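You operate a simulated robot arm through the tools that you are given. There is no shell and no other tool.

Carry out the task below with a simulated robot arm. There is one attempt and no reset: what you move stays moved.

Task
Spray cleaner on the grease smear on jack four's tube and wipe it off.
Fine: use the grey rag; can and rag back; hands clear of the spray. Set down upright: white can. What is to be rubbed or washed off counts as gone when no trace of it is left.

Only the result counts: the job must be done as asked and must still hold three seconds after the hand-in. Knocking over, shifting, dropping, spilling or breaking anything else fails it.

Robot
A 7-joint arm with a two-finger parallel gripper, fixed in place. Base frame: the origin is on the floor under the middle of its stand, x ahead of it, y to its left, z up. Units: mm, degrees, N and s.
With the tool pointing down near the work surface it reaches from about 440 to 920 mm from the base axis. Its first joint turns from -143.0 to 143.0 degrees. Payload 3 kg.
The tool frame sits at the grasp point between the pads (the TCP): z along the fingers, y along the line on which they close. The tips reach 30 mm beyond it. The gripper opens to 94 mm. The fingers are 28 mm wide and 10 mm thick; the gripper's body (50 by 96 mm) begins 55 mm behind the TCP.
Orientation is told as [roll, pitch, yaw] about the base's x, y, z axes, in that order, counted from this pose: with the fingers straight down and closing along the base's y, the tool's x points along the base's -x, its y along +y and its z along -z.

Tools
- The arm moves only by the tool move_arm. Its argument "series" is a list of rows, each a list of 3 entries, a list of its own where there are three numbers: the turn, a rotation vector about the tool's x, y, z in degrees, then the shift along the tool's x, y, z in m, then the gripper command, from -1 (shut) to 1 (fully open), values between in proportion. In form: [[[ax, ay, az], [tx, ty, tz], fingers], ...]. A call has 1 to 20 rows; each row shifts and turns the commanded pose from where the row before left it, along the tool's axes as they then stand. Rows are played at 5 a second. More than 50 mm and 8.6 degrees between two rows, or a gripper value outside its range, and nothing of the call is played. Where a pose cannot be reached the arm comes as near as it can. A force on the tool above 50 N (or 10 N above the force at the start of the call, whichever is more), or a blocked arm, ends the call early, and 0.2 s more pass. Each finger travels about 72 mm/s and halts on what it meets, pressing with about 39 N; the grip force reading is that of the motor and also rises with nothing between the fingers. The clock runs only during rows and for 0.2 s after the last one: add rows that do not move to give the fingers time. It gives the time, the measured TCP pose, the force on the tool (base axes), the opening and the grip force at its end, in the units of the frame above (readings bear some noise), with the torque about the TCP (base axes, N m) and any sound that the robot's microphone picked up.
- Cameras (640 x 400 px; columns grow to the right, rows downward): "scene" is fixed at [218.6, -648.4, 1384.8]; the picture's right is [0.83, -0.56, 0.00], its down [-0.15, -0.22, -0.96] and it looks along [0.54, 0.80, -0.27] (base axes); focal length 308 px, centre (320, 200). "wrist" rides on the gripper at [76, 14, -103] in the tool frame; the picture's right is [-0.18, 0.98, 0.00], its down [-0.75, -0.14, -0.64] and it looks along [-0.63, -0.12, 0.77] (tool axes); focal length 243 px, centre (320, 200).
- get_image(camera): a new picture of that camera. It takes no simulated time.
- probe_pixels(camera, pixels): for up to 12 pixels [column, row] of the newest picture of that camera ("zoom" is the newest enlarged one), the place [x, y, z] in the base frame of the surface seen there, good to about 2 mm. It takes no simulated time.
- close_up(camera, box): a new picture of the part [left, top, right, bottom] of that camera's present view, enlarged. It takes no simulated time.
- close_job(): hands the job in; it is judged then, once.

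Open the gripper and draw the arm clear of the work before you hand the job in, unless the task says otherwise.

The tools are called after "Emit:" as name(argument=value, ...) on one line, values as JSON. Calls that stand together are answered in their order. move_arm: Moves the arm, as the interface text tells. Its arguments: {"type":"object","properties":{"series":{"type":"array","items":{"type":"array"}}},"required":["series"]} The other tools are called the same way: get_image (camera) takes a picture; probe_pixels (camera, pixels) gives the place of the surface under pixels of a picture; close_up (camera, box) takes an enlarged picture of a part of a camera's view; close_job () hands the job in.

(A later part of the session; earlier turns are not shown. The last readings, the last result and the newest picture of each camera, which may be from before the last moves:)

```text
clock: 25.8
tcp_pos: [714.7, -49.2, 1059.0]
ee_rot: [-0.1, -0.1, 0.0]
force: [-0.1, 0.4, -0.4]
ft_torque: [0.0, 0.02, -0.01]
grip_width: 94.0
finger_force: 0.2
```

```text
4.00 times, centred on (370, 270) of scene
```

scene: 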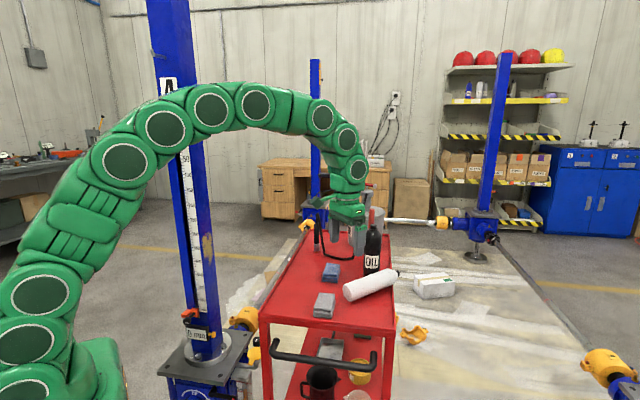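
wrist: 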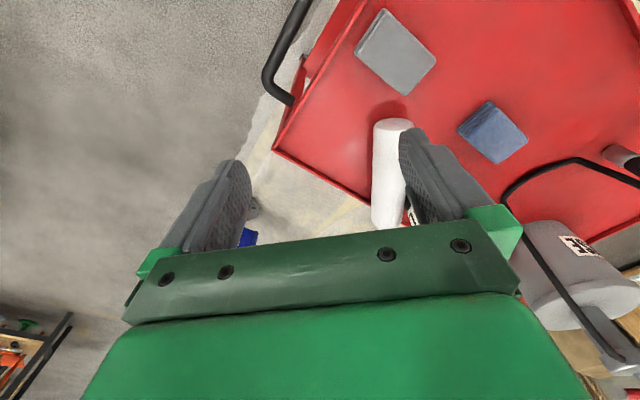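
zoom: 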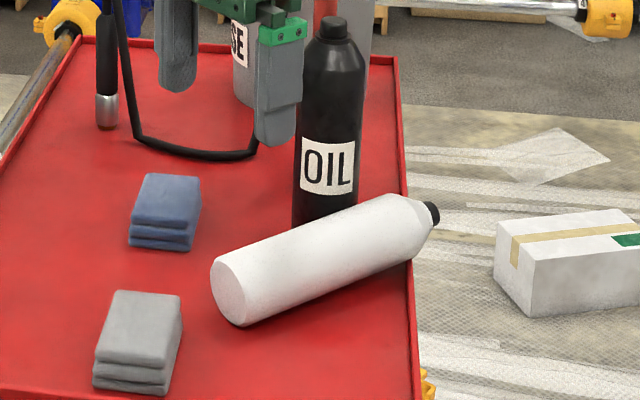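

The can is at rest against the oil bottle. I take the same close-up as before to check whether the oil bottle has shifted.

Emit:
close_up(camera="scene", box=[352, 220, 400, 250])

Emit:
close_up(camera="scene", box=[300, 220, 400, 330])

```text
13.33 times, centred on (376, 235) of scene
```

zoom: 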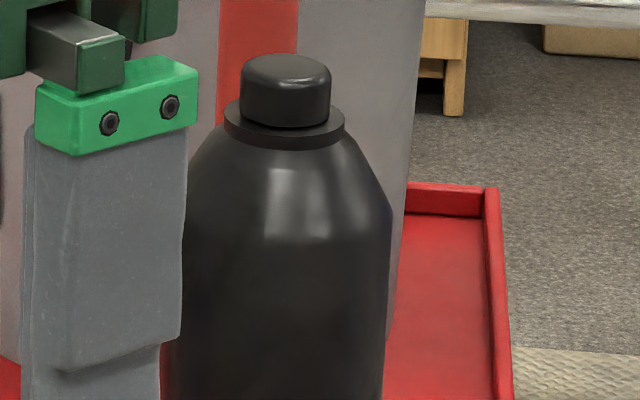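

```text
3.64 times, centred on (350, 275) of scene
```

zoom: 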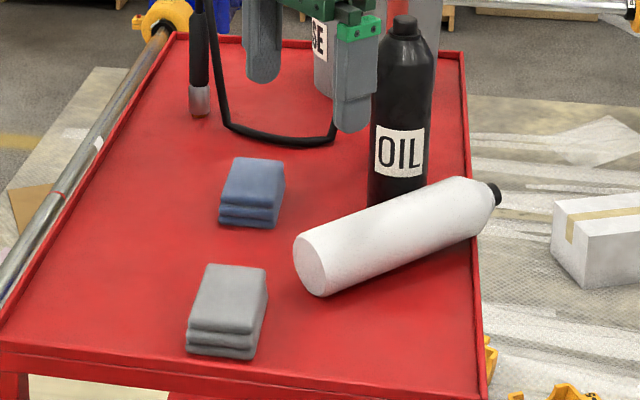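

The oil bottle moved under about 1 mm, still standing in place. Now I measure the lying can's pose precisely.

Emit:
close_up(camera="scene", box=[340, 262, 404, 302])

Emit:
close_up(camera="wrist", box=[350, 100, 430, 240])

```text
10.00 times, centred on (372, 282) of scene
```

zoom: 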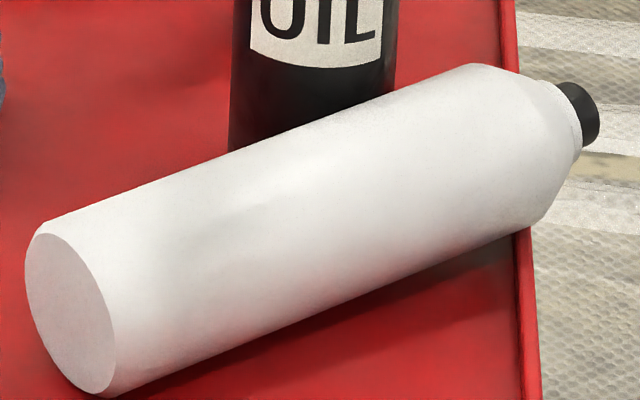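

```text
2.86 times, centred on (390, 170) of wrist
```

zoom: 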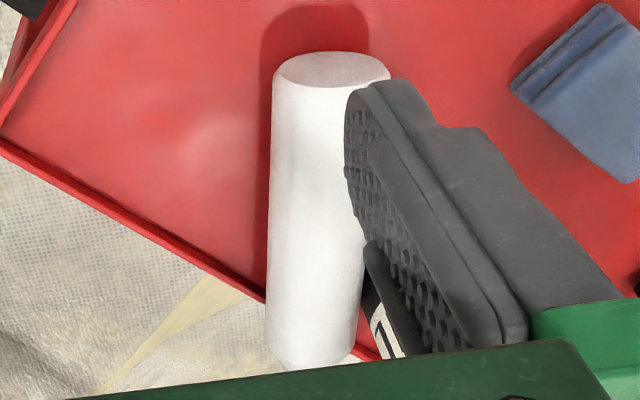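

I probe both views for the can's end face, ridge and cap.

Emit:
probe_pixels(camera="zoom", pixels=[[330, 68], [285, 75], [380, 75], [330, 90], [330, 130], [330, 200], [330, 270], [300, 340], [275, 200], [300, 200], [345, 240], [320, 340]])

Emit:
close_up(camera="scene", box=[340, 262, 404, 302])

Emit:
probe_pixels(camera="zoom", pixels=[[70, 315], [45, 240], [100, 380], [45, 225], [120, 395], [300, 240], [250, 165], [470, 75], [540, 210], [590, 110], [575, 130], [400, 180]])

```text
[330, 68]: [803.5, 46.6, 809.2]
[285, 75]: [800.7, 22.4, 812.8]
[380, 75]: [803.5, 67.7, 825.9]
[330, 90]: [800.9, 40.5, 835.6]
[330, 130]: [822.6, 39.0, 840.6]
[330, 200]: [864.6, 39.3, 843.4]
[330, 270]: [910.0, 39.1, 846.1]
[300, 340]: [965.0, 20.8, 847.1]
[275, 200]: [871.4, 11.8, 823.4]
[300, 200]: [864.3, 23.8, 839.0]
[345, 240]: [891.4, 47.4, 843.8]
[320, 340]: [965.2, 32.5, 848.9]
```

```text
10.00 times, centred on (372, 282) of scene
```

zoom: 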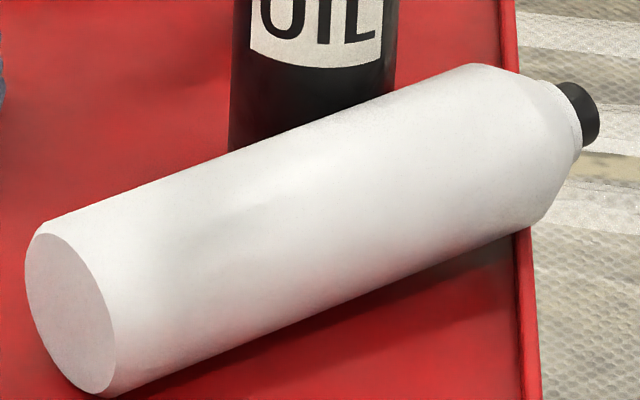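

```text
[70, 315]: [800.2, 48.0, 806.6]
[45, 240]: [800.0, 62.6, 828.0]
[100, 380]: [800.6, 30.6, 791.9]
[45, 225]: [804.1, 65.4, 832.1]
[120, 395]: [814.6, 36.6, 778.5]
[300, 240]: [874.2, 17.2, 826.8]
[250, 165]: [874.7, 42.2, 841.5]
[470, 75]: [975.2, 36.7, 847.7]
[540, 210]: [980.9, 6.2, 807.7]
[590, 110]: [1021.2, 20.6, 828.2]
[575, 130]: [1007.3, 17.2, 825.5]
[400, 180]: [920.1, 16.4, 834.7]
```

The can's axis runs from about (800,44) to (1025,32), z≈811, touching the oil bottle near x≈955. I'll first grip it well away from the bottle at x≈868, biased to -y so closing draws it away from the bottle; I move above that point now.

Emit:
move_arm(series=[[[0, 0, 0], [-0.0306, 0.0176, 0.016], 1], [[0, 0, 0], [-0.0306, 0.0176, 0.016], 1], [[0, 0, 0], [-0.0306, 0.0176, 0.016], 1], [[0, 0, 0], [-0.0306, 0.0176, 0.016], 1], [[0, 0, 3], [-0.0306, 0.0176, 0.016], 1], [[0, 0, 0], [0, 0, 0], 1]])

Emit:
get_image(camera="wrist")

Emit:
close_up(camera="scene", box=[310, 200, 430, 310])

```text
clock: 27.2
tcp_pos: [866.4, 37.8, 981.4]
ee_rot: [0.0, 0.0, -3.0]
force: [-0.4, -0.2, 0.2]
ft_torque: [-0.01, 0.0, -0.01]
grip_width: 94.1
finger_force: 0.0
```

```text
taken
```

wrist: 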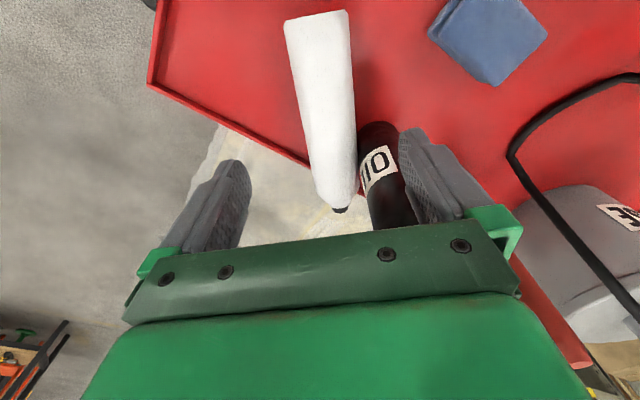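

```text
3.64 times, centred on (370, 255) of scene
```

zoom: 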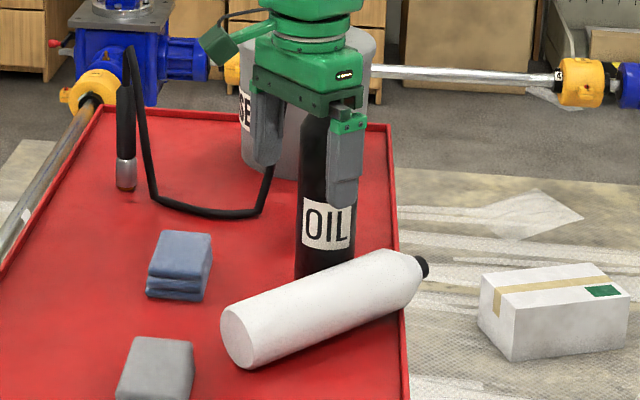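

From this nearer view I probe the can's sides and the oil bottle again to be sure of the finger clearance.

Emit:
probe_pixels(camera="wrist", pixels=[[318, 25], [322, 60], [326, 100], [332, 150], [300, 70], [342, 70], [308, 120], [350, 120], [340, 209], [375, 140], [372, 180], [385, 210]])

```text
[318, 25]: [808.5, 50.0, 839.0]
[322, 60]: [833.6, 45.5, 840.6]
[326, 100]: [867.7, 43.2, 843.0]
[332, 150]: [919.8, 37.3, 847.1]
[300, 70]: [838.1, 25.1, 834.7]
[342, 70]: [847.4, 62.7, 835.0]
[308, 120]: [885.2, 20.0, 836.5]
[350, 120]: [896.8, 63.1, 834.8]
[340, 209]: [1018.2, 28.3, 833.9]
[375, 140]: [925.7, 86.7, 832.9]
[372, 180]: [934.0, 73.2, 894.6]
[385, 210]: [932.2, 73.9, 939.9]
```

The can axis at x≈867 is y≈43, and the bottle's nearest surface is x≥925. I fine-adjust yaw and descend to z≈816 with fingers straddling the can.

Emit:
move_arm(series=[[[0, 0, 1.5], [0, 0.002, 0.033], 1], [[0, 0, 0], [0, 0, 0.034], 1], [[0, 0, 0], [0, 0, 0.034], 1], [[0, 0, 0], [0, 0, 0.034], 1], [[0, 0, 0], [0, 0, 0.029], 1], [[0, 0, 0], [0, 0, 0], 1]])

Emit:
get_image(camera="wrist")

Emit:
close_up(camera="scene", box=[310, 200, 430, 310])

```text
clock: 28.6
tcp_pos: [869.7, 37.5, 816.5]
ee_rot: [0.0, 0.0, -4.5]
force: [-0.5, -0.1, 0.2]
ft_torque: [0.01, -0.01, -0.01]
grip_width: 94.0
finger_force: 0.1
```

```text
taken
```

wrist: 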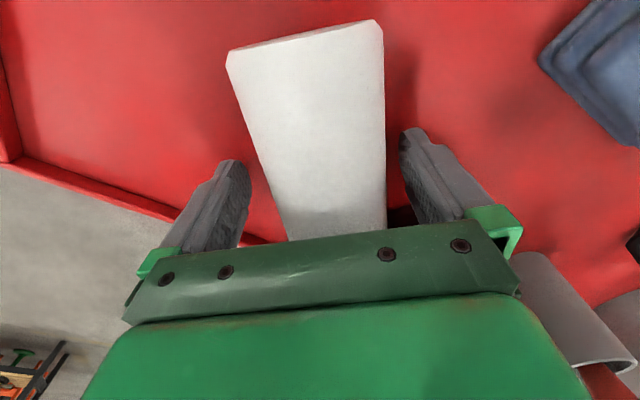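

```text
3.64 times, centred on (370, 255) of scene
```

zoom: 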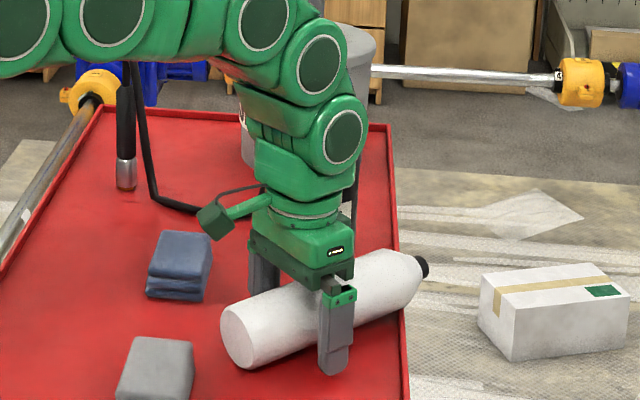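

The fingers straddle the can at x≈870, clear of the bottle. I close slowly and then firmly.

Emit:
move_arm(series=[[[0, 0, 0], [0, 0, 0], 0.7], [[0, 0, 0], [0, 0, 0], 0.55], [[0, 0, 0], [0, 0, 0], 0.45], [[0, 0, 0], [0, 0, 0], 0.4], [[0, 0, 0], [0, 0, 0], 0.35], [[0, 0, 0], [0, 0, 0], 0], [[0, 0, 0], [0, 0, 0], -1], [[0, 0, 0], [0, 0, 0], -1], [[0, 0, 0], [0, 0, 0], -1]])

Emit:
get_image(camera="wrist")

Emit:
close_up(camera="scene", box=[310, 200, 430, 310])

```text
clock: 30.6
tcp_pos: [869.1, 36.5, 815.8]
ee_rot: [0.0, -0.1, -4.5]
force: [-0.4, 1.2, 0.0]
ft_torque: [0.01, -0.02, 0.12]
grip_width: 62.7
finger_force: 39.2
```

```text
taken
```

wrist: 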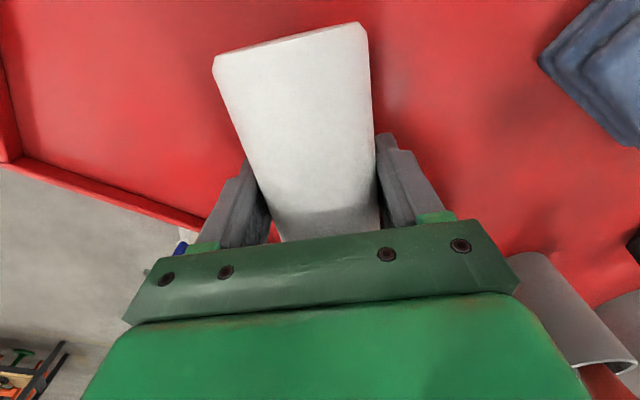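

```text
3.64 times, centred on (370, 255) of scene
```

zoom: 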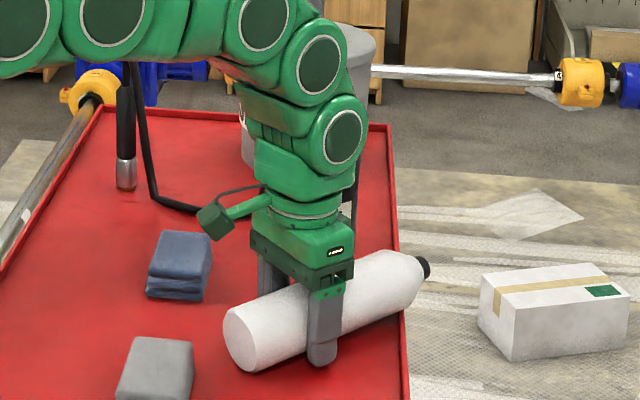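

Grip at 62.7 mm, 39 N. I lift slowly 40 mm and hold to test whether the can slips.

Emit:
move_arm(series=[[[0, 0, 0], [0, 0, -0.006], -1], [[0, 0, 0], [0, 0, -0.01], -1], [[0, 0, 0], [0, 0, -0.012], -1], [[0, 0, 0], [0, 0, -0.012], -1], [[0, 0, 0], [0, 0, 0], -1]])

Emit:
get_image(camera="wrist")

Emit:
close_up(camera="scene", box=[310, 200, 430, 310])

```text
clock: 31.8
tcp_pos: [868.4, 39.1, 853.9]
ee_rot: [0.0, -0.1, -4.5]
force: [0.7, -0.7, -3.8]
ft_torque: [-0.01, 0.13, -0.02]
grip_width: 62.6
finger_force: 39.3
```

```text
taken
```

wrist: 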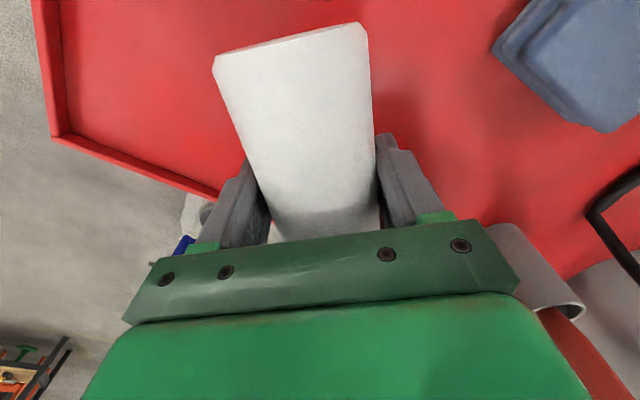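

```text
3.64 times, centred on (370, 255) of scene
```

zoom: 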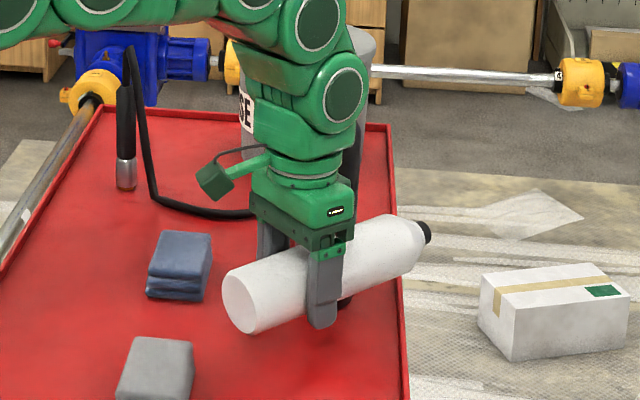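

The can is held firmly (torque shows its centre of mass about 37 mm cap-ward of the grip). I shift it away from the oil bottle (-y), then raise it to about z=1060 over the near part of the cart.

Emit:
move_arm(series=[[[0, 0, 0], [0.008, -0.012, -0.004], -1], [[0, 0, 0], [0.012, -0.015, -0.006], -1], [[0, 0, 0], [0.015, -0.005, -0.02], -1], [[0, 0, 0], [0.02, 0, -0.025], -1], [[0, 0, 0], [0.025, 0, -0.025], -1], [[0, 0, 0], [0.025, 0.005, -0.025], -1], [[0, 0, 0], [0.025, 0.01, -0.025], -1], [[0, 0, 0], [0.025, 0.01, -0.025], -1], [[0, 0, 0], [0.025, 0.01, -0.025], -1], [[0, 0, 0], [0.015, 0.01, -0.025], -1], [[0, 0, 0], [0, 0, 0], -1]])

Emit:
get_image(camera="scene")

Emit:
get_image(camera="wrist")

```text
clock: 34.2
tcp_pos: [675.5, 68.8, 1058.5]
ee_rot: [0.0, 0.0, -4.5]
force: [-0.3, 0.1, -3.7]
ft_torque: [0.01, 0.15, 0.01]
grip_width: 63.0
finger_force: 39.1
```

```text
taken
```

scene: 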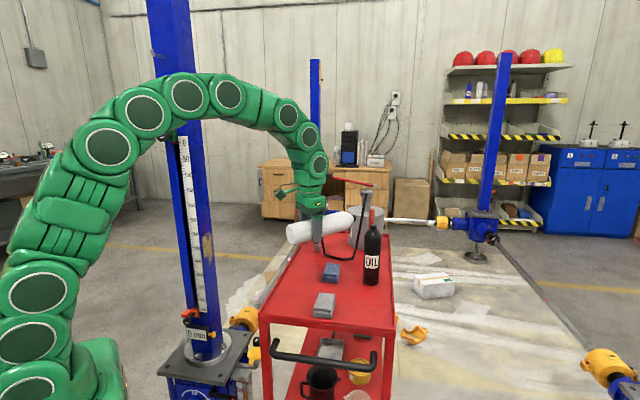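

```text
taken
```

wrist: 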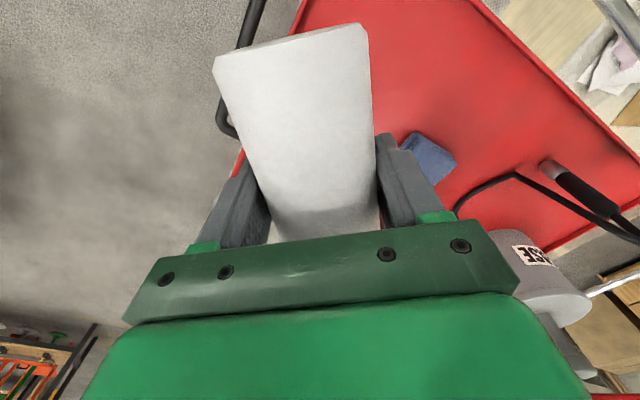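

The can is carried securely and the oil bottle is standing. I yaw the tool +114° slowly so the cap turns toward the tube.

Emit:
move_arm(series=[[[0, 0, -6], [0, 0, 0], -1], [[0, 0, -6], [0, 0, 0], -1], [[0, 0, -6], [0, 0, 0], -1], [[0, 0, -6], [0, 0, 0], -1], [[0, 0, -6], [0, 0, 0], -1], [[0, 0, -6], [0, 0, 0], -1], [[0, 0, -6], [0, 0, 0], -1], [[0, 0, -6], [0, 0, 0], -1], [[0, 0, -6], [0, 0, 0], -1], [[0, 0, -6], [0, 0, 0], -1], [[0, 0, -6], [0, 0, 0], -1], [[0, 0, -6], [0, 0, 0], -1], [[0, 0, -6], [0, 0, 0], -1], [[0, 0, -6], [0, 0, 0], -1], [[0, 0, -6], [0, 0, 0], -1], [[0, 0, -6], [0, 0, 0], -1], [[0, 0, -6], [0, 0, 0], -1], [[0, 0, -6], [0, 0, 0], -1], [[0, 0, -6], [0, 0, 0], -1]])

Emit:
get_image(camera="scene")

Emit:
get_image(camera="wrist")

```text
clock: 38.2
tcp_pos: [676.2, 65.3, 1059.8]
ee_rot: [0.0, 0.0, 109.7]
force: [0.9, 0.3, -3.1]
ft_torque: [-0.15, -0.05, -0.02]
grip_width: 62.8
finger_force: 38.7
```

```text
taken
```

scene: 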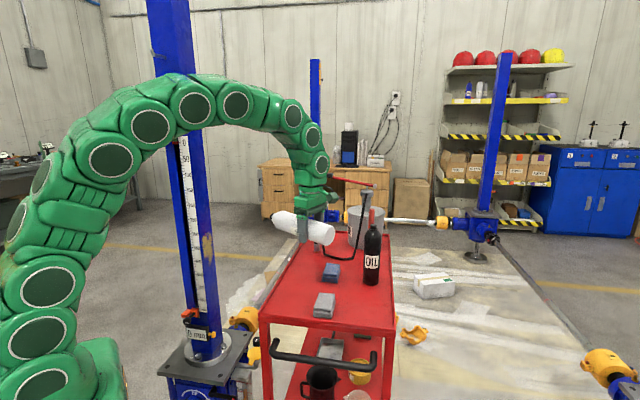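

```text
taken
```

wrist: 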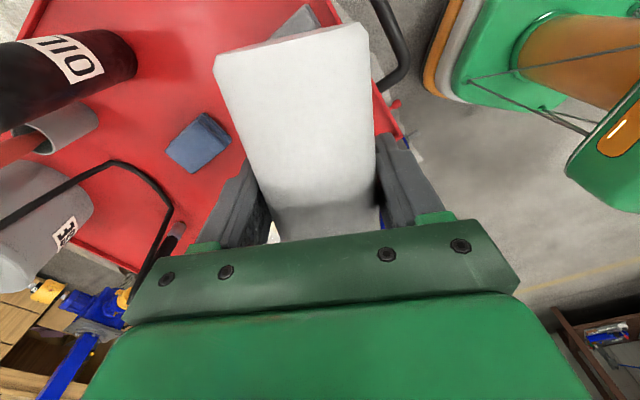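

Yaw 110° reached with a firm hold. I complete the turn to 135° and move to about (708,140,927), so the cap points at the smear along its normal from about 200 mm.

Emit:
move_arm(series=[[[0, 0, -6.3], [0, 0, 0], -1], [[0, 0, -6.3], [0, 0, 0], -1], [[0, 0, -6.3], [0, 0, 0], -1], [[0, 0, -6.3], [0, 0, 0], -1], [[0, 0, 0], [-0.0061, -0.0151, 0.0266], -1], [[0, 0, 0], [-0.0061, -0.0151, 0.0266], -1], [[0, 0, 0], [-0.0061, -0.0151, 0.0266], -1], [[0, 0, 0], [-0.0061, -0.0151, 0.0266], -1], [[0, 0, 0], [-0.0061, -0.0151, 0.0266], -1], [[0, 0, 0], [0, 0, 0], -1]])

Emit:
get_image(camera="scene")

Emit:
get_image(camera="wrist")

```text
clock: 40.4
tcp_pos: [706.2, 143.4, 924.1]
ee_rot: [0.0, 0.0, 134.7]
force: [-0.4, -0.5, -3.7]
ft_torque: [-0.1, -0.07, 0.02]
grip_width: 62.9
finger_force: 38.7
```

```text
taken
```

scene: 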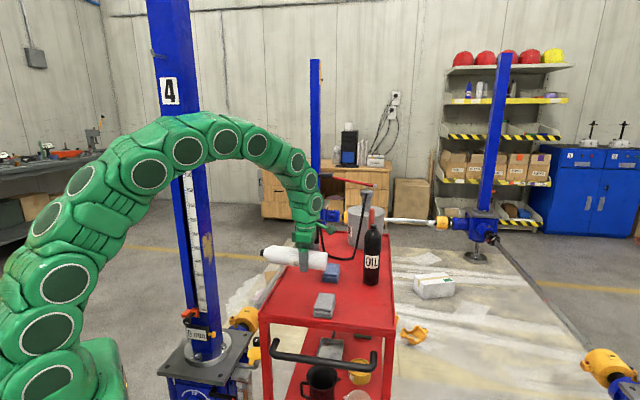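

```text
taken
```

wrist: 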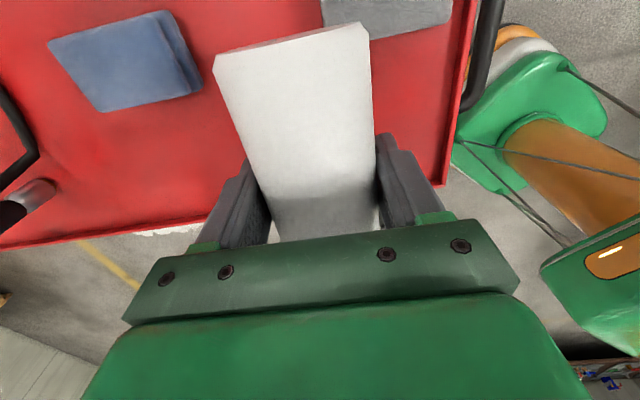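

The can now points toward the tube from about 200 mm. I check the cap's location and look for any spray or wetness on the smear.

Emit:
close_up(camera="scene", box=[180, 210, 340, 310])

Emit:
probe_pixels(camera="zoom", pixels=[[328, 158], [345, 160], [400, 170], [470, 178], [560, 195], [400, 190], [110, 150], [330, 165]])

```text
4.00 times, centred on (260, 260) of scene
```

zoom: 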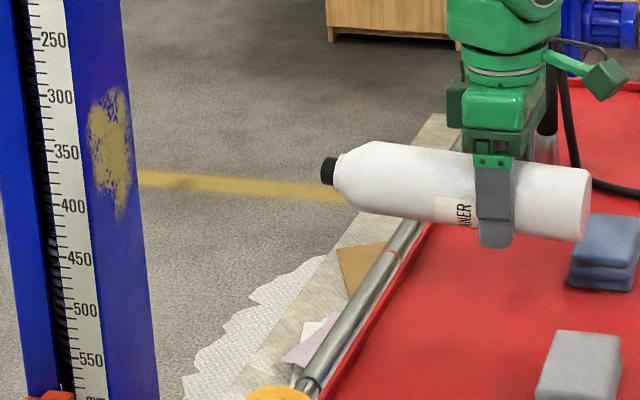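

```text
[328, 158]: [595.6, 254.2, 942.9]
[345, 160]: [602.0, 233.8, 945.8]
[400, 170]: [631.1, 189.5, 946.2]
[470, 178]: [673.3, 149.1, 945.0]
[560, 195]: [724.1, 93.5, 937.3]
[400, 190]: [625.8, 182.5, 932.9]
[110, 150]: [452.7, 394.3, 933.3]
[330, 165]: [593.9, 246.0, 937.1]
```

The cap tip is about 200 mm off the face and aimed at the smear's middle; no spray so far. I advance 60 mm along the can's axis and dwell to see whether anything fires.

Emit:
move_arm(series=[[[0, 0, 0], [-0.02, 0, 0], -1], [[0, 0, 0], [-0.02, 0, 0], -1], [[0, 0, 0], [-0.02, 0, 0], -1], [[0, 0, 0], [0, 0, 0], -1], [[0, 0, 0], [0, 0, 0], -1], [[0, 0, 0], [0, 0, 0], -1]])

Emit:
close_up(camera="scene", box=[180, 210, 340, 310])

```text
clock: 41.8
tcp_pos: [663.7, 183.8, 926.0]
ee_rot: [0.0, 0.0, 134.7]
force: [-0.3, -0.7, -3.6]
ft_torque: [-0.12, -0.12, -0.01]
grip_width: 62.5
finger_force: 39.2
```

```text
4.00 times, centred on (260, 260) of scene
```

zoom: 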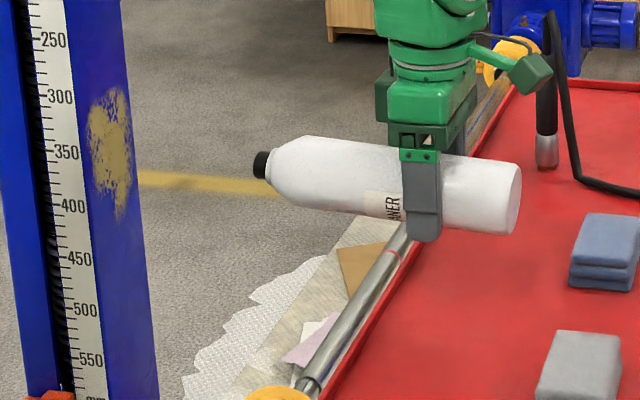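

Still no spray, so something else must trigger it. I zoom on the cap and label region for any nozzle or button detail.

Emit:
close_up(camera="scene", box=[236, 240, 268, 260])

Emit:
close_up(camera="scene", box=[240, 235, 320, 275])

```text
16.00 times, centred on (252, 250) of scene
```

zoom: 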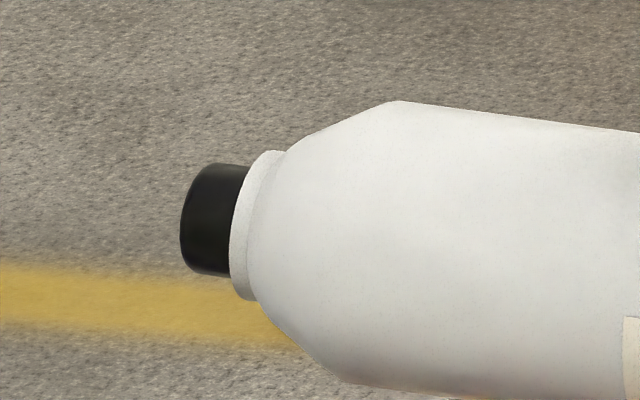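

```text
8.00 times, centred on (280, 255) of scene
```

zoom: 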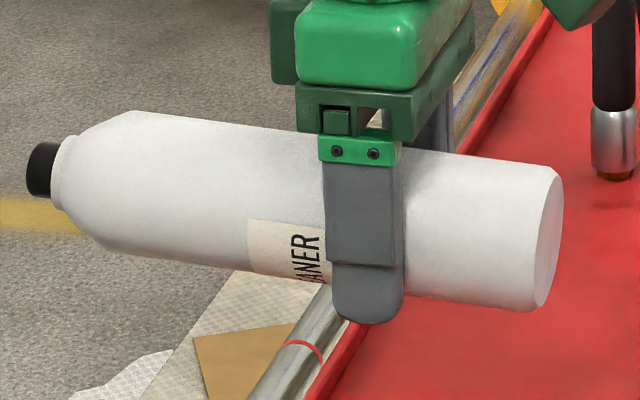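

The cap is plain and symmetric, so an axial spray is most likely. I advance further toward the smear (to about 70 mm) with dwell to see if proximity matters.

Emit:
move_arm(series=[[[0, 0, 0], [-0.015, 0, 0], -1], [[0, 0, 0], [-0.015, 0, 0], -1], [[0, 0, 0], [0, 0, 0], -1], [[0, 0, 0], [-0.015, 0, 0], -1], [[0, 0, 0], [-0.015, 0, 0], -1], [[0, 0, 0], [0, 0, 0], -1], [[0, 0, 0], [0, 0, 0], -1]])

Emit:
close_up(camera="scene", box=[180, 210, 340, 310])

```text
clock: 43.4
tcp_pos: [622.0, 227.8, 925.5]
ee_rot: [0.0, 0.0, 134.7]
force: [-0.3, -0.6, -3.6]
ft_torque: [-0.1, -0.07, -0.05]
grip_width: 62.8
finger_force: 39.2
```

```text
4.00 times, centred on (260, 260) of scene
```

zoom: 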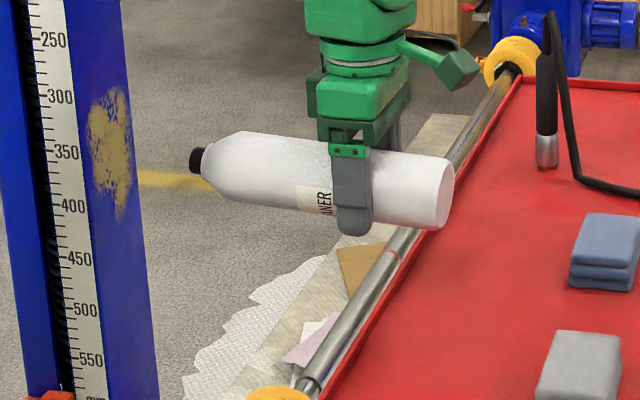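

Nothing audible. I compare the smear closely with its first picture for any change such as wetness.

Emit:
close_up(camera="scene", box=[172, 225, 236, 265])

```text
10.00 times, centred on (204, 245) of scene
```

zoom: 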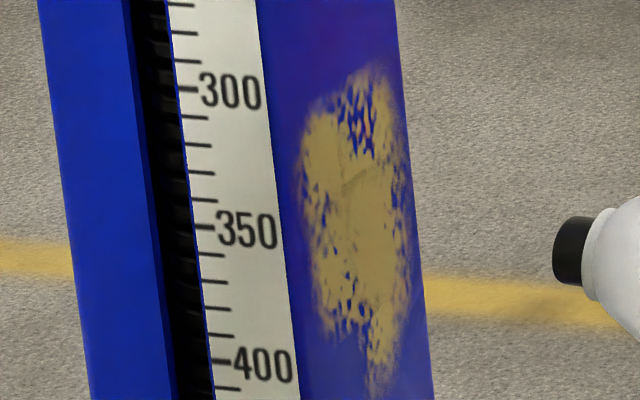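

No change on the smear, so being held and aimed does not trigger it. I'll bring the can back over the cart, lay it down in a clear spot to test squeeze levels safely, and re-grip it at mid-body. First I retreat and rise.

Emit:
move_arm(series=[[[0, 0, 0], [0.02, 0, -0.015], -1], [[0, 0, 0], [0.025, 0, -0.025], -1], [[0, 0, 0], [0.025, 0.005, -0.025], -1], [[0, 0, 0], [0.025, 0.01, -0.025], -1], [[0, 0, 0], [0.02, 0.015, -0.025], -1], [[0, 0, 0], [0.01, 0.02, -0.02], -1], [[0, 0, 0], [0, 0, 0], -1]])

Emit:
move_arm(series=[[[0, 0, 6.14], [0, 0, 0], -1], [[0, 0, 6.14], [0, 0, 0], -1], [[0, 0, 6.14], [0, 0, 0], -1], [[0, 0, 6.14], [0, 0, 0], -1], [[0, 0, 6.14], [0, 0, 0], -1], [[0, 0, 6.14], [0, 0, 0], -1], [[0, 0, 6.14], [0, 0, 0], -1], [[0, 0, 6.14], [0, 0, 0], -1], [[0, 0, 6.14], [0, 0, 0], -1], [[0, 0, 6.14], [0, 0, 0], -1], [[0, 0, 6.14], [0, 0, 0], -1], [[0, 0, 6.14], [0, 0, 0], -1], [[0, 0, 6.14], [0, 0, 0], -1], [[0, 0, 6.14], [0, 0, 0], -1], [[0, 0, 6.14], [0, 0, 0], -1], [[0, 0, 6.14], [0, 0, 0], -1], [[0, 0, 6.14], [0, 0, 0], -1], [[0, 0, 6.14], [0, 0, 0], -1], [[0, 0, 6.14], [0, 0, 0], -1]])

Emit:
get_image(camera="scene")

Emit:
get_image(camera="wrist")

```text
clock: 45.0
tcp_pos: [673.4, 99.5, 1062.3]
ee_rot: [0.0, 0.1, 134.6]
force: [0.6, -0.5, -3.2]
ft_torque: [-0.06, -0.08, 0.01]
grip_width: 62.8
finger_force: 38.6
```

```text
clock: 49.0
tcp_pos: [674.9, 101.6, 1061.9]
ee_rot: [0.0, 0.0, 18.1]
force: [0.5, -0.6, -3.3]
ft_torque: [-0.01, 0.18, 0.0]
grip_width: 62.8
finger_force: 39.3
```

```text
taken
```

scene: 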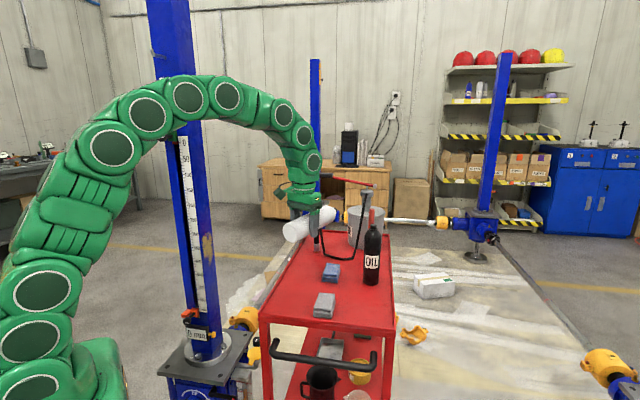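

```text
taken
```

wrist: 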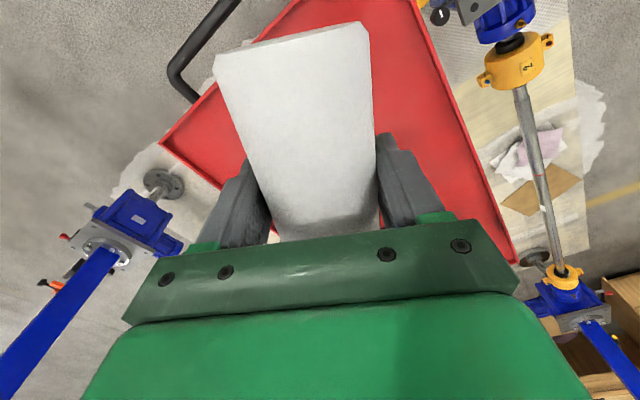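

The hold is steady. I move laterally (raised) toward above (805,-17), which keeps the cap clear of the oil bottle, then start down.

Emit:
move_arm(series=[[[0, 0, 0], [-0.0174, -0.0306, -0.005], -1], [[0, 0, 0], [-0.0174, -0.0306, -0.005], -1], [[0, 0, 0], [-0.0174, -0.0306, -0.005], -1], [[0, 0, 0], [-0.0174, -0.0306, -0.005], -1], [[0, 0, 0], [-0.0174, -0.0306, 0], -1], [[0, 0, 0], [0, 0, 0.03], -1], [[0, 0, 0], [0, 0, 0.03], -1], [[0, 0, 0], [0, 0, 0.035], -1], [[0, 0, 0], [0, 0, 0.035], -1], [[0, 0, 0], [0, 0, 0.03], -1], [[0, 0, 0], [0, 0, 0], -1]])

Emit:
get_image(camera="scene")

Emit:
close_up(camera="scene", box=[310, 210, 430, 320])

```text
clock: 51.4
tcp_pos: [802.8, -14.9, 921.8]
ee_rot: [0.1, 0.1, 18.1]
force: [-0.6, -0.4, -3.5]
ft_torque: [-0.04, 0.16, -0.06]
grip_width: 62.8
finger_force: 39.1
```

```text
taken
```

scene: 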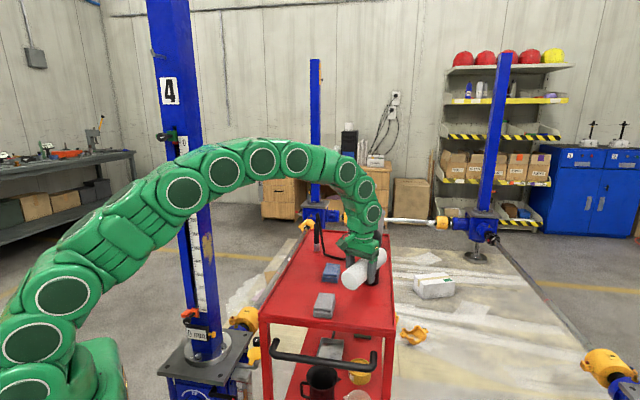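

```text
3.64 times, centred on (370, 265) of scene
```

zoom: 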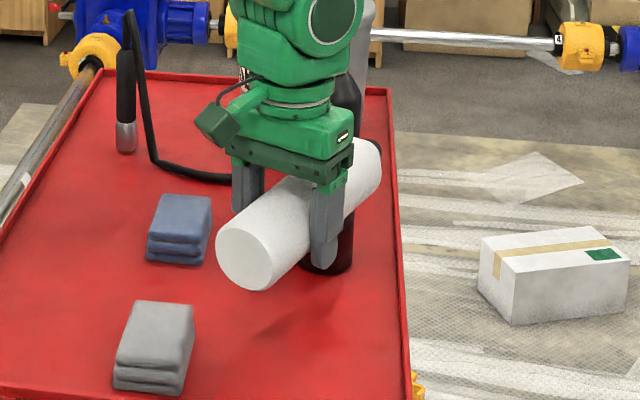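

The can hangs clear above the cart. I turn it 6° further from the oil bottle, adjust slightly, and lower it to just above the surface.

Emit:
move_arm(series=[[[0, 0, 6], [0.0048, 0.0047, 0.02], -1], [[0, 0, 0], [0, 0, 0.025], -1], [[0, 0, 0], [0, 0, 0.025], -1], [[0, 0, 0], [0, 0, 0.02], -1], [[0, 0, 0], [0, 0, 0.008], -1], [[0, 0, 0], [0, 0, 0.004], -1], [[0, 0, 0], [0, 0, 0], -1]])

Emit:
close_up(camera="scene", box=[310, 210, 430, 320])

Emit:
get_image(camera="wrist")

```text
clock: 53.0
tcp_pos: [798.5, -14.2, 818.0]
ee_rot: [0.0, 0.1, 12.1]
force: [0.2, -0.5, -3.7]
ft_torque: [-0.02, 0.13, 0.01]
grip_width: 62.4
finger_force: 39.4
```

```text
3.64 times, centred on (370, 265) of scene
```

zoom: 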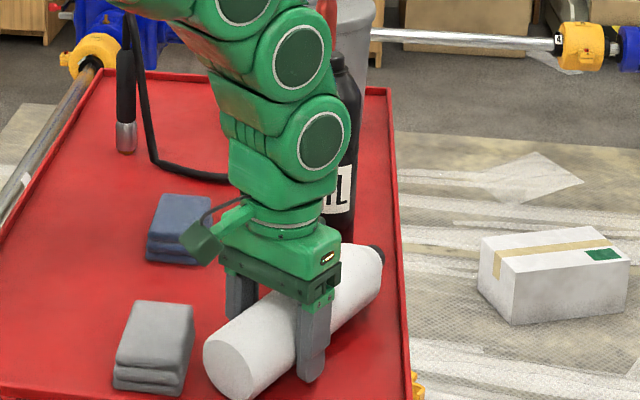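

```text
taken
```

wrist: 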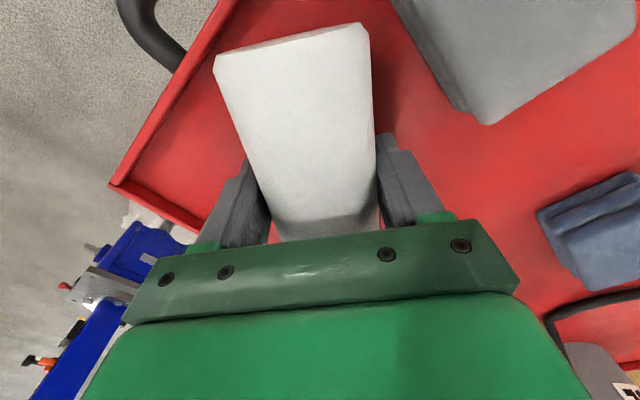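

Now at z=818, about to touch. I lower the last few millimetres gently until the force shows contact.

Emit:
move_arm(series=[[[0, 0, 0], [0, 0, 0.002], -1], [[0, 0, 0], [0, 0, 0.002], -1], [[0, 0, 0], [0, 0, 0.001], -1], [[0, 0, 0], [0, 0, 0], -1]])

```text
clock: 54.0
tcp_pos: [798.4, -13.6, 814.8]
ee_rot: [-0.1, -0.1, 12.1]
force: [6.5, -2.0, 14.5]
ft_torque: [-0.37, 1.07, 0.21]
grip_width: 62.6
finger_force: 38.6
```

Contact is made (14 N). With the can supported, I test lighter grip commands to see how grip force scales and whether re-squeezing makes any sound.

Emit:
move_arm(series=[[[0, 0, 0], [0, 0, -0.001], 0.3], [[0, 0, 0], [0, 0, 0], 0.3], [[0, 0, 0], [0, 0, 0], 0.3]])

Emit:
move_arm(series=[[[0, 0, 0], [0, 0, 0], 0.33], [[0, 0, 0], [0, 0, 0], 0.33]])

Emit:
move_arm(series=[[[0, 0, 0], [0, 0, 0], -1], [[0, 0, 0], [0, 0, 0], -1]])

```text
clock: 54.8
tcp_pos: [799.1, -13.0, 813.9]
ee_rot: [0.0, 0.1, 12.1]
force: [0.0, 0.3, -3.8]
ft_torque: [-0.05, 0.14, -0.02]
grip_width: 62.7
finger_force: 38.5
```

```text
clock: 55.4
tcp_pos: [798.3, -13.1, 816.8]
ee_rot: [0.0, 0.0, 12.0]
force: [0.0, -0.8, 0.2]
ft_torque: [0.02, 0.01, 0.0]
grip_width: 63.1
finger_force: 0.3
```

```text
clock: 56.0
tcp_pos: [798.7, -12.3, 815.2]
ee_rot: [0.0, 0.0, 12.1]
force: [-0.1, 0.8, 0.3]
ft_torque: [0.01, 0.02, 0.06]
grip_width: 62.8
finger_force: 39.2
```

Grip force is all-or-nothing (39 N), and re-squeezing makes no sound, so squeezing isn't the trigger. I open, slide the caged hand 54 mm along the can to mid-body, and re-grip there so I can stand it upright again.

Emit:
move_arm(series=[[[0, 0, 0], [0, 0, 0], 0.5], [[0, 0, 0], [0, 0, 0], 0.7], [[0, 0, 0], [0, 0, 0], 0.7], [[0, 0, 0], [-0.018, 0, 0], 0.7], [[0, 0, 0], [-0.018, 0, 0], 0.7], [[0, 0, 0], [-0.018, 0, 0], 0.7], [[0, 0, 0], [0, 0, 0], 0.7]])

Emit:
get_image(camera="wrist")

Emit:
close_up(camera="scene", box=[310, 210, 430, 320])

```text
clock: 57.6
tcp_pos: [852.0, 0.3, 814.3]
ee_rot: [0.0, 0.1, 12.1]
force: [-0.2, -0.8, -0.7]
ft_torque: [-0.01, 0.03, 0.0]
grip_width: 79.9
finger_force: 0.0
```

```text
taken
```

wrist: 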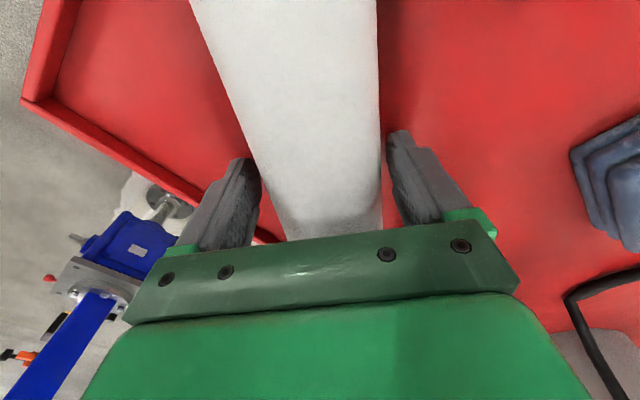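

```text
3.64 times, centred on (370, 265) of scene
```

zoom: 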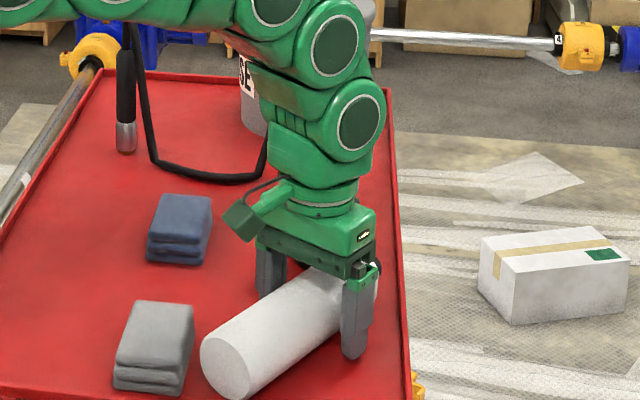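

The can stayed in place, now caged at mid-body. I close on it and lift slightly to confirm.

Emit:
move_arm(series=[[[0, 0, 0], [0, 0, 0], 0.5], [[0, 0, 0], [0, 0, 0], 0.4], [[0, 0, 0], [0, 0, 0], 0.35], [[0, 0, 0], [0, 0, 0], -1], [[0, 0, 0], [0, 0, 0], -1], [[0, 0, 0], [0, 0, 0], -1], [[0, 0, 0], [0, 0, -0.01], -1], [[0, 0, 0], [0, 0, -0.015], -1], [[0, 0, 0], [0, 0, 0], -1]])

Emit:
get_image(camera="wrist")

Emit:
close_up(camera="scene", box=[310, 210, 430, 320])

```text
clock: 59.6
tcp_pos: [851.8, -1.9, 840.1]
ee_rot: [0.1, 0.0, 12.1]
force: [-0.7, 0.0, -3.6]
ft_torque: [0.01, -0.07, -0.01]
grip_width: 62.3
finger_force: 39.0
```

```text
taken
```

wrist: 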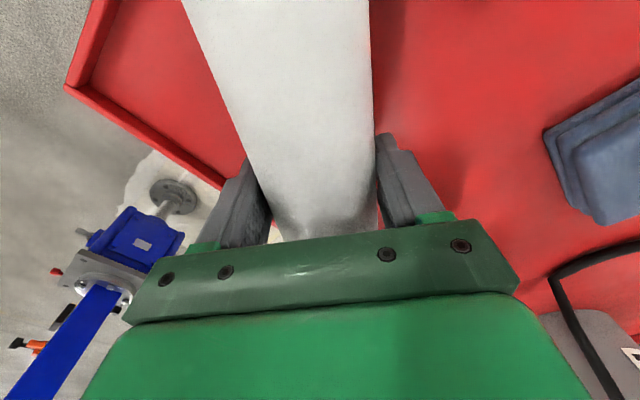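

```text
3.64 times, centred on (370, 265) of scene
```

zoom: 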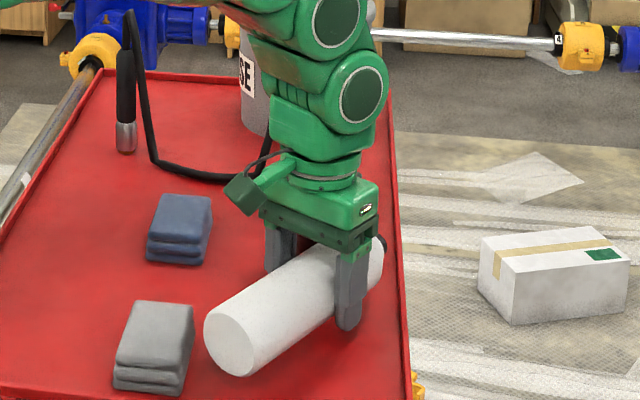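

Firmly held at about 124 mm from its base. I move above the home spot, set yaw to about -3°, then begin pitching upright slowly.

Emit:
move_arm(series=[[[0, 0, 0], [0.009, -0.0106, -0.0225], -1], [[0, 0, 0], [0.009, -0.0106, -0.0225], -1], [[0, 0, 0], [0.009, -0.0106, -0.0225], -1], [[0, 0, 0], [0.009, -0.0106, -0.0225], -1], [[0, 0, 5], [0, 0, 0], -1], [[0, 0, 5], [0, 0, 0], -1], [[0, 0, 5], [0, 0, 0], -1], [[0, -5, 0], [0, 0, 0], -1], [[0, -5, 0], [0, 0, 0], -1], [[0, -5, 0], [0, 0, 0], -1], [[0, -5, 0], [0, 0, 0], -1], [[0, -5, 0], [0, 0, 0], -1], [[0, -5, 0], [0, 0, 0], -1], [[0, 0, 0], [0, 0, 0], -1]])

Emit:
get_image(camera="wrist")

Emit:
close_up(camera="scene", box=[310, 200, 430, 320])

```text
clock: 62.6
tcp_pos: [825.8, -51.3, 929.4]
ee_rot: [0.0, -30.2, -2.9]
force: [0.4, 0.7, -3.8]
ft_torque: [0.0, -0.05, -0.03]
grip_width: 62.8
finger_force: 39.5
```

```text
taken
```

wrist: 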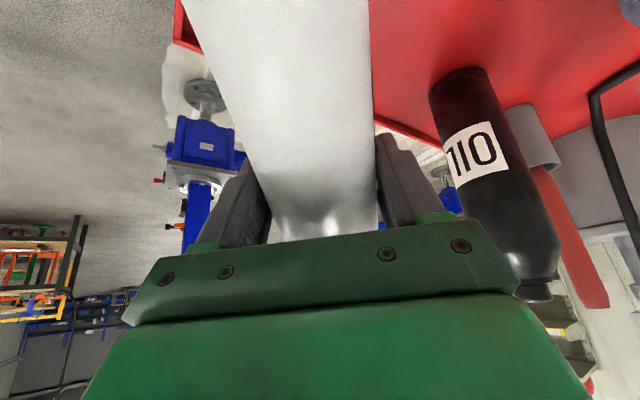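

```text
3.33 times, centred on (370, 260) of scene
```

zoom: 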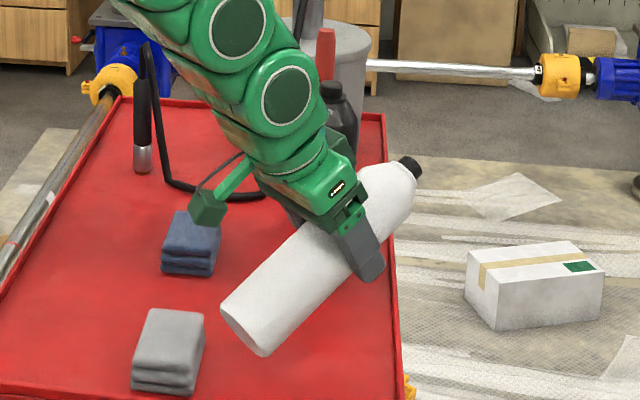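

The can follows rigidly at 30°. I continue to 60°, then 85°, watching for slip.

Emit:
move_arm(series=[[[0, -5, 0], [0, 0, 0], -1], [[0, -5, 0], [0, 0, 0], -1], [[0, -5, 0], [0, 0, 0], -1], [[0, -5, 0], [0, 0, 0], -1], [[0, -5, 0], [0, 0, 0], -1], [[0, -5, 0], [0, 0, 0], -1], [[0, 0, 0], [0, 0, 0], -1]])

Emit:
move_arm(series=[[[0, -5, 0], [0, 0, 0], -1], [[0, -5, 0], [0, 0, 0], -1], [[0, -5, 0], [0, 0, 0], -1], [[0, -5, 0], [0, 0, 0], -1], [[0, -5, 0], [0, 0, 0], -1], [[0, 0, 0], [0, 0, 0], -1]])

Emit:
get_image(camera="wrist")

Emit:
close_up(camera="scene", box=[310, 200, 430, 320])

```text
clock: 64.2
tcp_pos: [826.2, -50.3, 929.8]
ee_rot: [0.0, -60.1, -3.0]
force: [0.6, 0.0, -3.3]
ft_torque: [0.02, -0.01, 0.0]
grip_width: 62.6
finger_force: 38.7
```

```text
clock: 65.6
tcp_pos: [825.6, -49.7, 930.5]
ee_rot: [-0.1, -85.0, -3.0]
force: [-0.5, -0.2, -4.2]
ft_torque: [0.01, 0.02, 0.0]
grip_width: 62.5
finger_force: 39.0
```

```text
taken
```

wrist: 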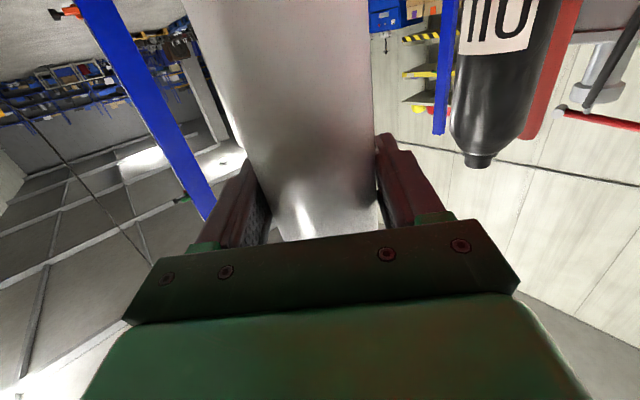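

```text
3.33 times, centred on (370, 260) of scene
```

zoom: 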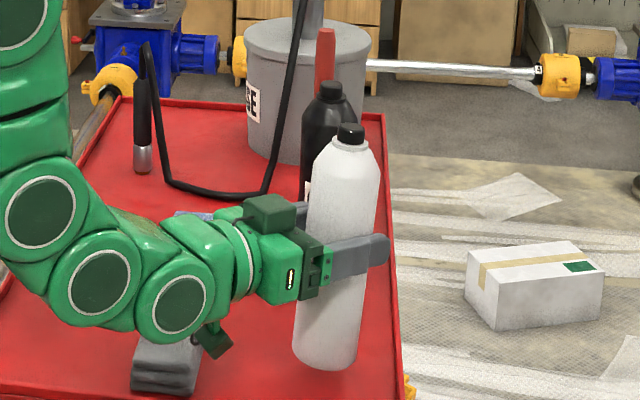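

Held well through 85°. I add the last 5° and check verticality before setting down.

Emit:
move_arm(series=[[[0, -2.5, 0], [0, 0, 0], -1], [[0, -2.5, 0], [0, 0, 0], -1], [[0, 0, 0], [0, 0, 0], -1]])

Emit:
close_up(camera="scene", box=[340, 225, 400, 315])

Emit:
probe_pixels(camera="zoom", pixels=[[330, 30], [330, 60], [290, 130], [375, 130], [330, 150], [260, 300], [330, 300], [350, 330], [270, 350], [320, 370], [335, 200], [300, 200]])

```text
clock: 66.4
tcp_pos: [825.8, -51.2, 931.1]
ee_rot: [-13.7, -90.0, 10.8]
force: [0.3, -0.5, -4.1]
ft_torque: [-0.02, -0.01, -0.02]
grip_width: 62.8
finger_force: 39.8
```

```text
4.44 times, centred on (370, 270) of scene
```

zoom: 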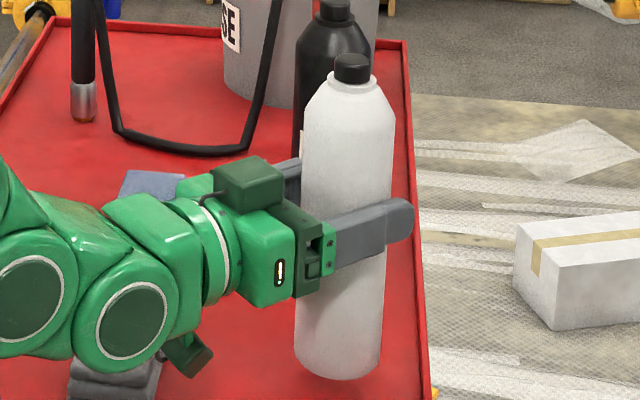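

```text
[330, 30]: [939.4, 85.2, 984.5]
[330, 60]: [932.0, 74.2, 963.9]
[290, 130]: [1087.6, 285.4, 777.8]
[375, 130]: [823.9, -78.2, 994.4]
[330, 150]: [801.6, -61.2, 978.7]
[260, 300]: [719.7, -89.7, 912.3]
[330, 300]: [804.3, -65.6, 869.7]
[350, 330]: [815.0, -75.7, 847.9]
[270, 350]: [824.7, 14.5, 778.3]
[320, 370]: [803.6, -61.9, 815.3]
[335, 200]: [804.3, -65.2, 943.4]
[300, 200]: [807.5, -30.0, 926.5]
```

The can is vertical to within about a degree. I lower it, slowing for contact.

Emit:
move_arm(series=[[[0, 0, 0], [0.01, 0, 0], -1], [[0, 0, 0], [0.01, 0, 0], -1], [[0, 0, 0], [0.004, 0, 0], -1], [[0, 0, 0], [0, 0, 0], -1]])

Emit:
move_arm(series=[[[0, 0, 0], [0.002, 0, 0], -1], [[0, 0, 0], [0.001, 0, 0], -1], [[0, 0, 0], [0, 0, 0], -1]])

```text
clock: 67.4
tcp_pos: [826.0, -52.4, 906.8]
ee_rot: [-143.4, -90.0, 140.3]
force: [0.5, 0.4, -3.3]
ft_torque: [0.01, 0.03, -0.01]
grip_width: 62.8
finger_force: 38.8
```

```text
clock: 68.2
tcp_pos: [826.1, -51.6, 903.3]
ee_rot: [-16.1, -90.0, 13.2]
force: [-0.6, 0.3, -3.0]
ft_torque: [-0.02, -0.01, 0.0]
grip_width: 62.9
finger_force: 39.0
```

No contact yet at z=903. I continue in 1 mm steps.

Emit:
move_arm(series=[[[0, 0, 0], [0.0015, 0, 0], -1], [[0, 0, 0], [0.0015, 0, 0], -1], [[0, 0, 0], [0, 0, 0], -1]])

```text
clock: 69.0
tcp_pos: [826.2, -52.8, 902.9]
ee_rot: [-175.9, -90.0, 173.1]
force: [-0.1, 0.7, 11.0]
ft_torque: [-0.13, 0.38, -0.01]
grip_width: 62.6
finger_force: 39.3
```

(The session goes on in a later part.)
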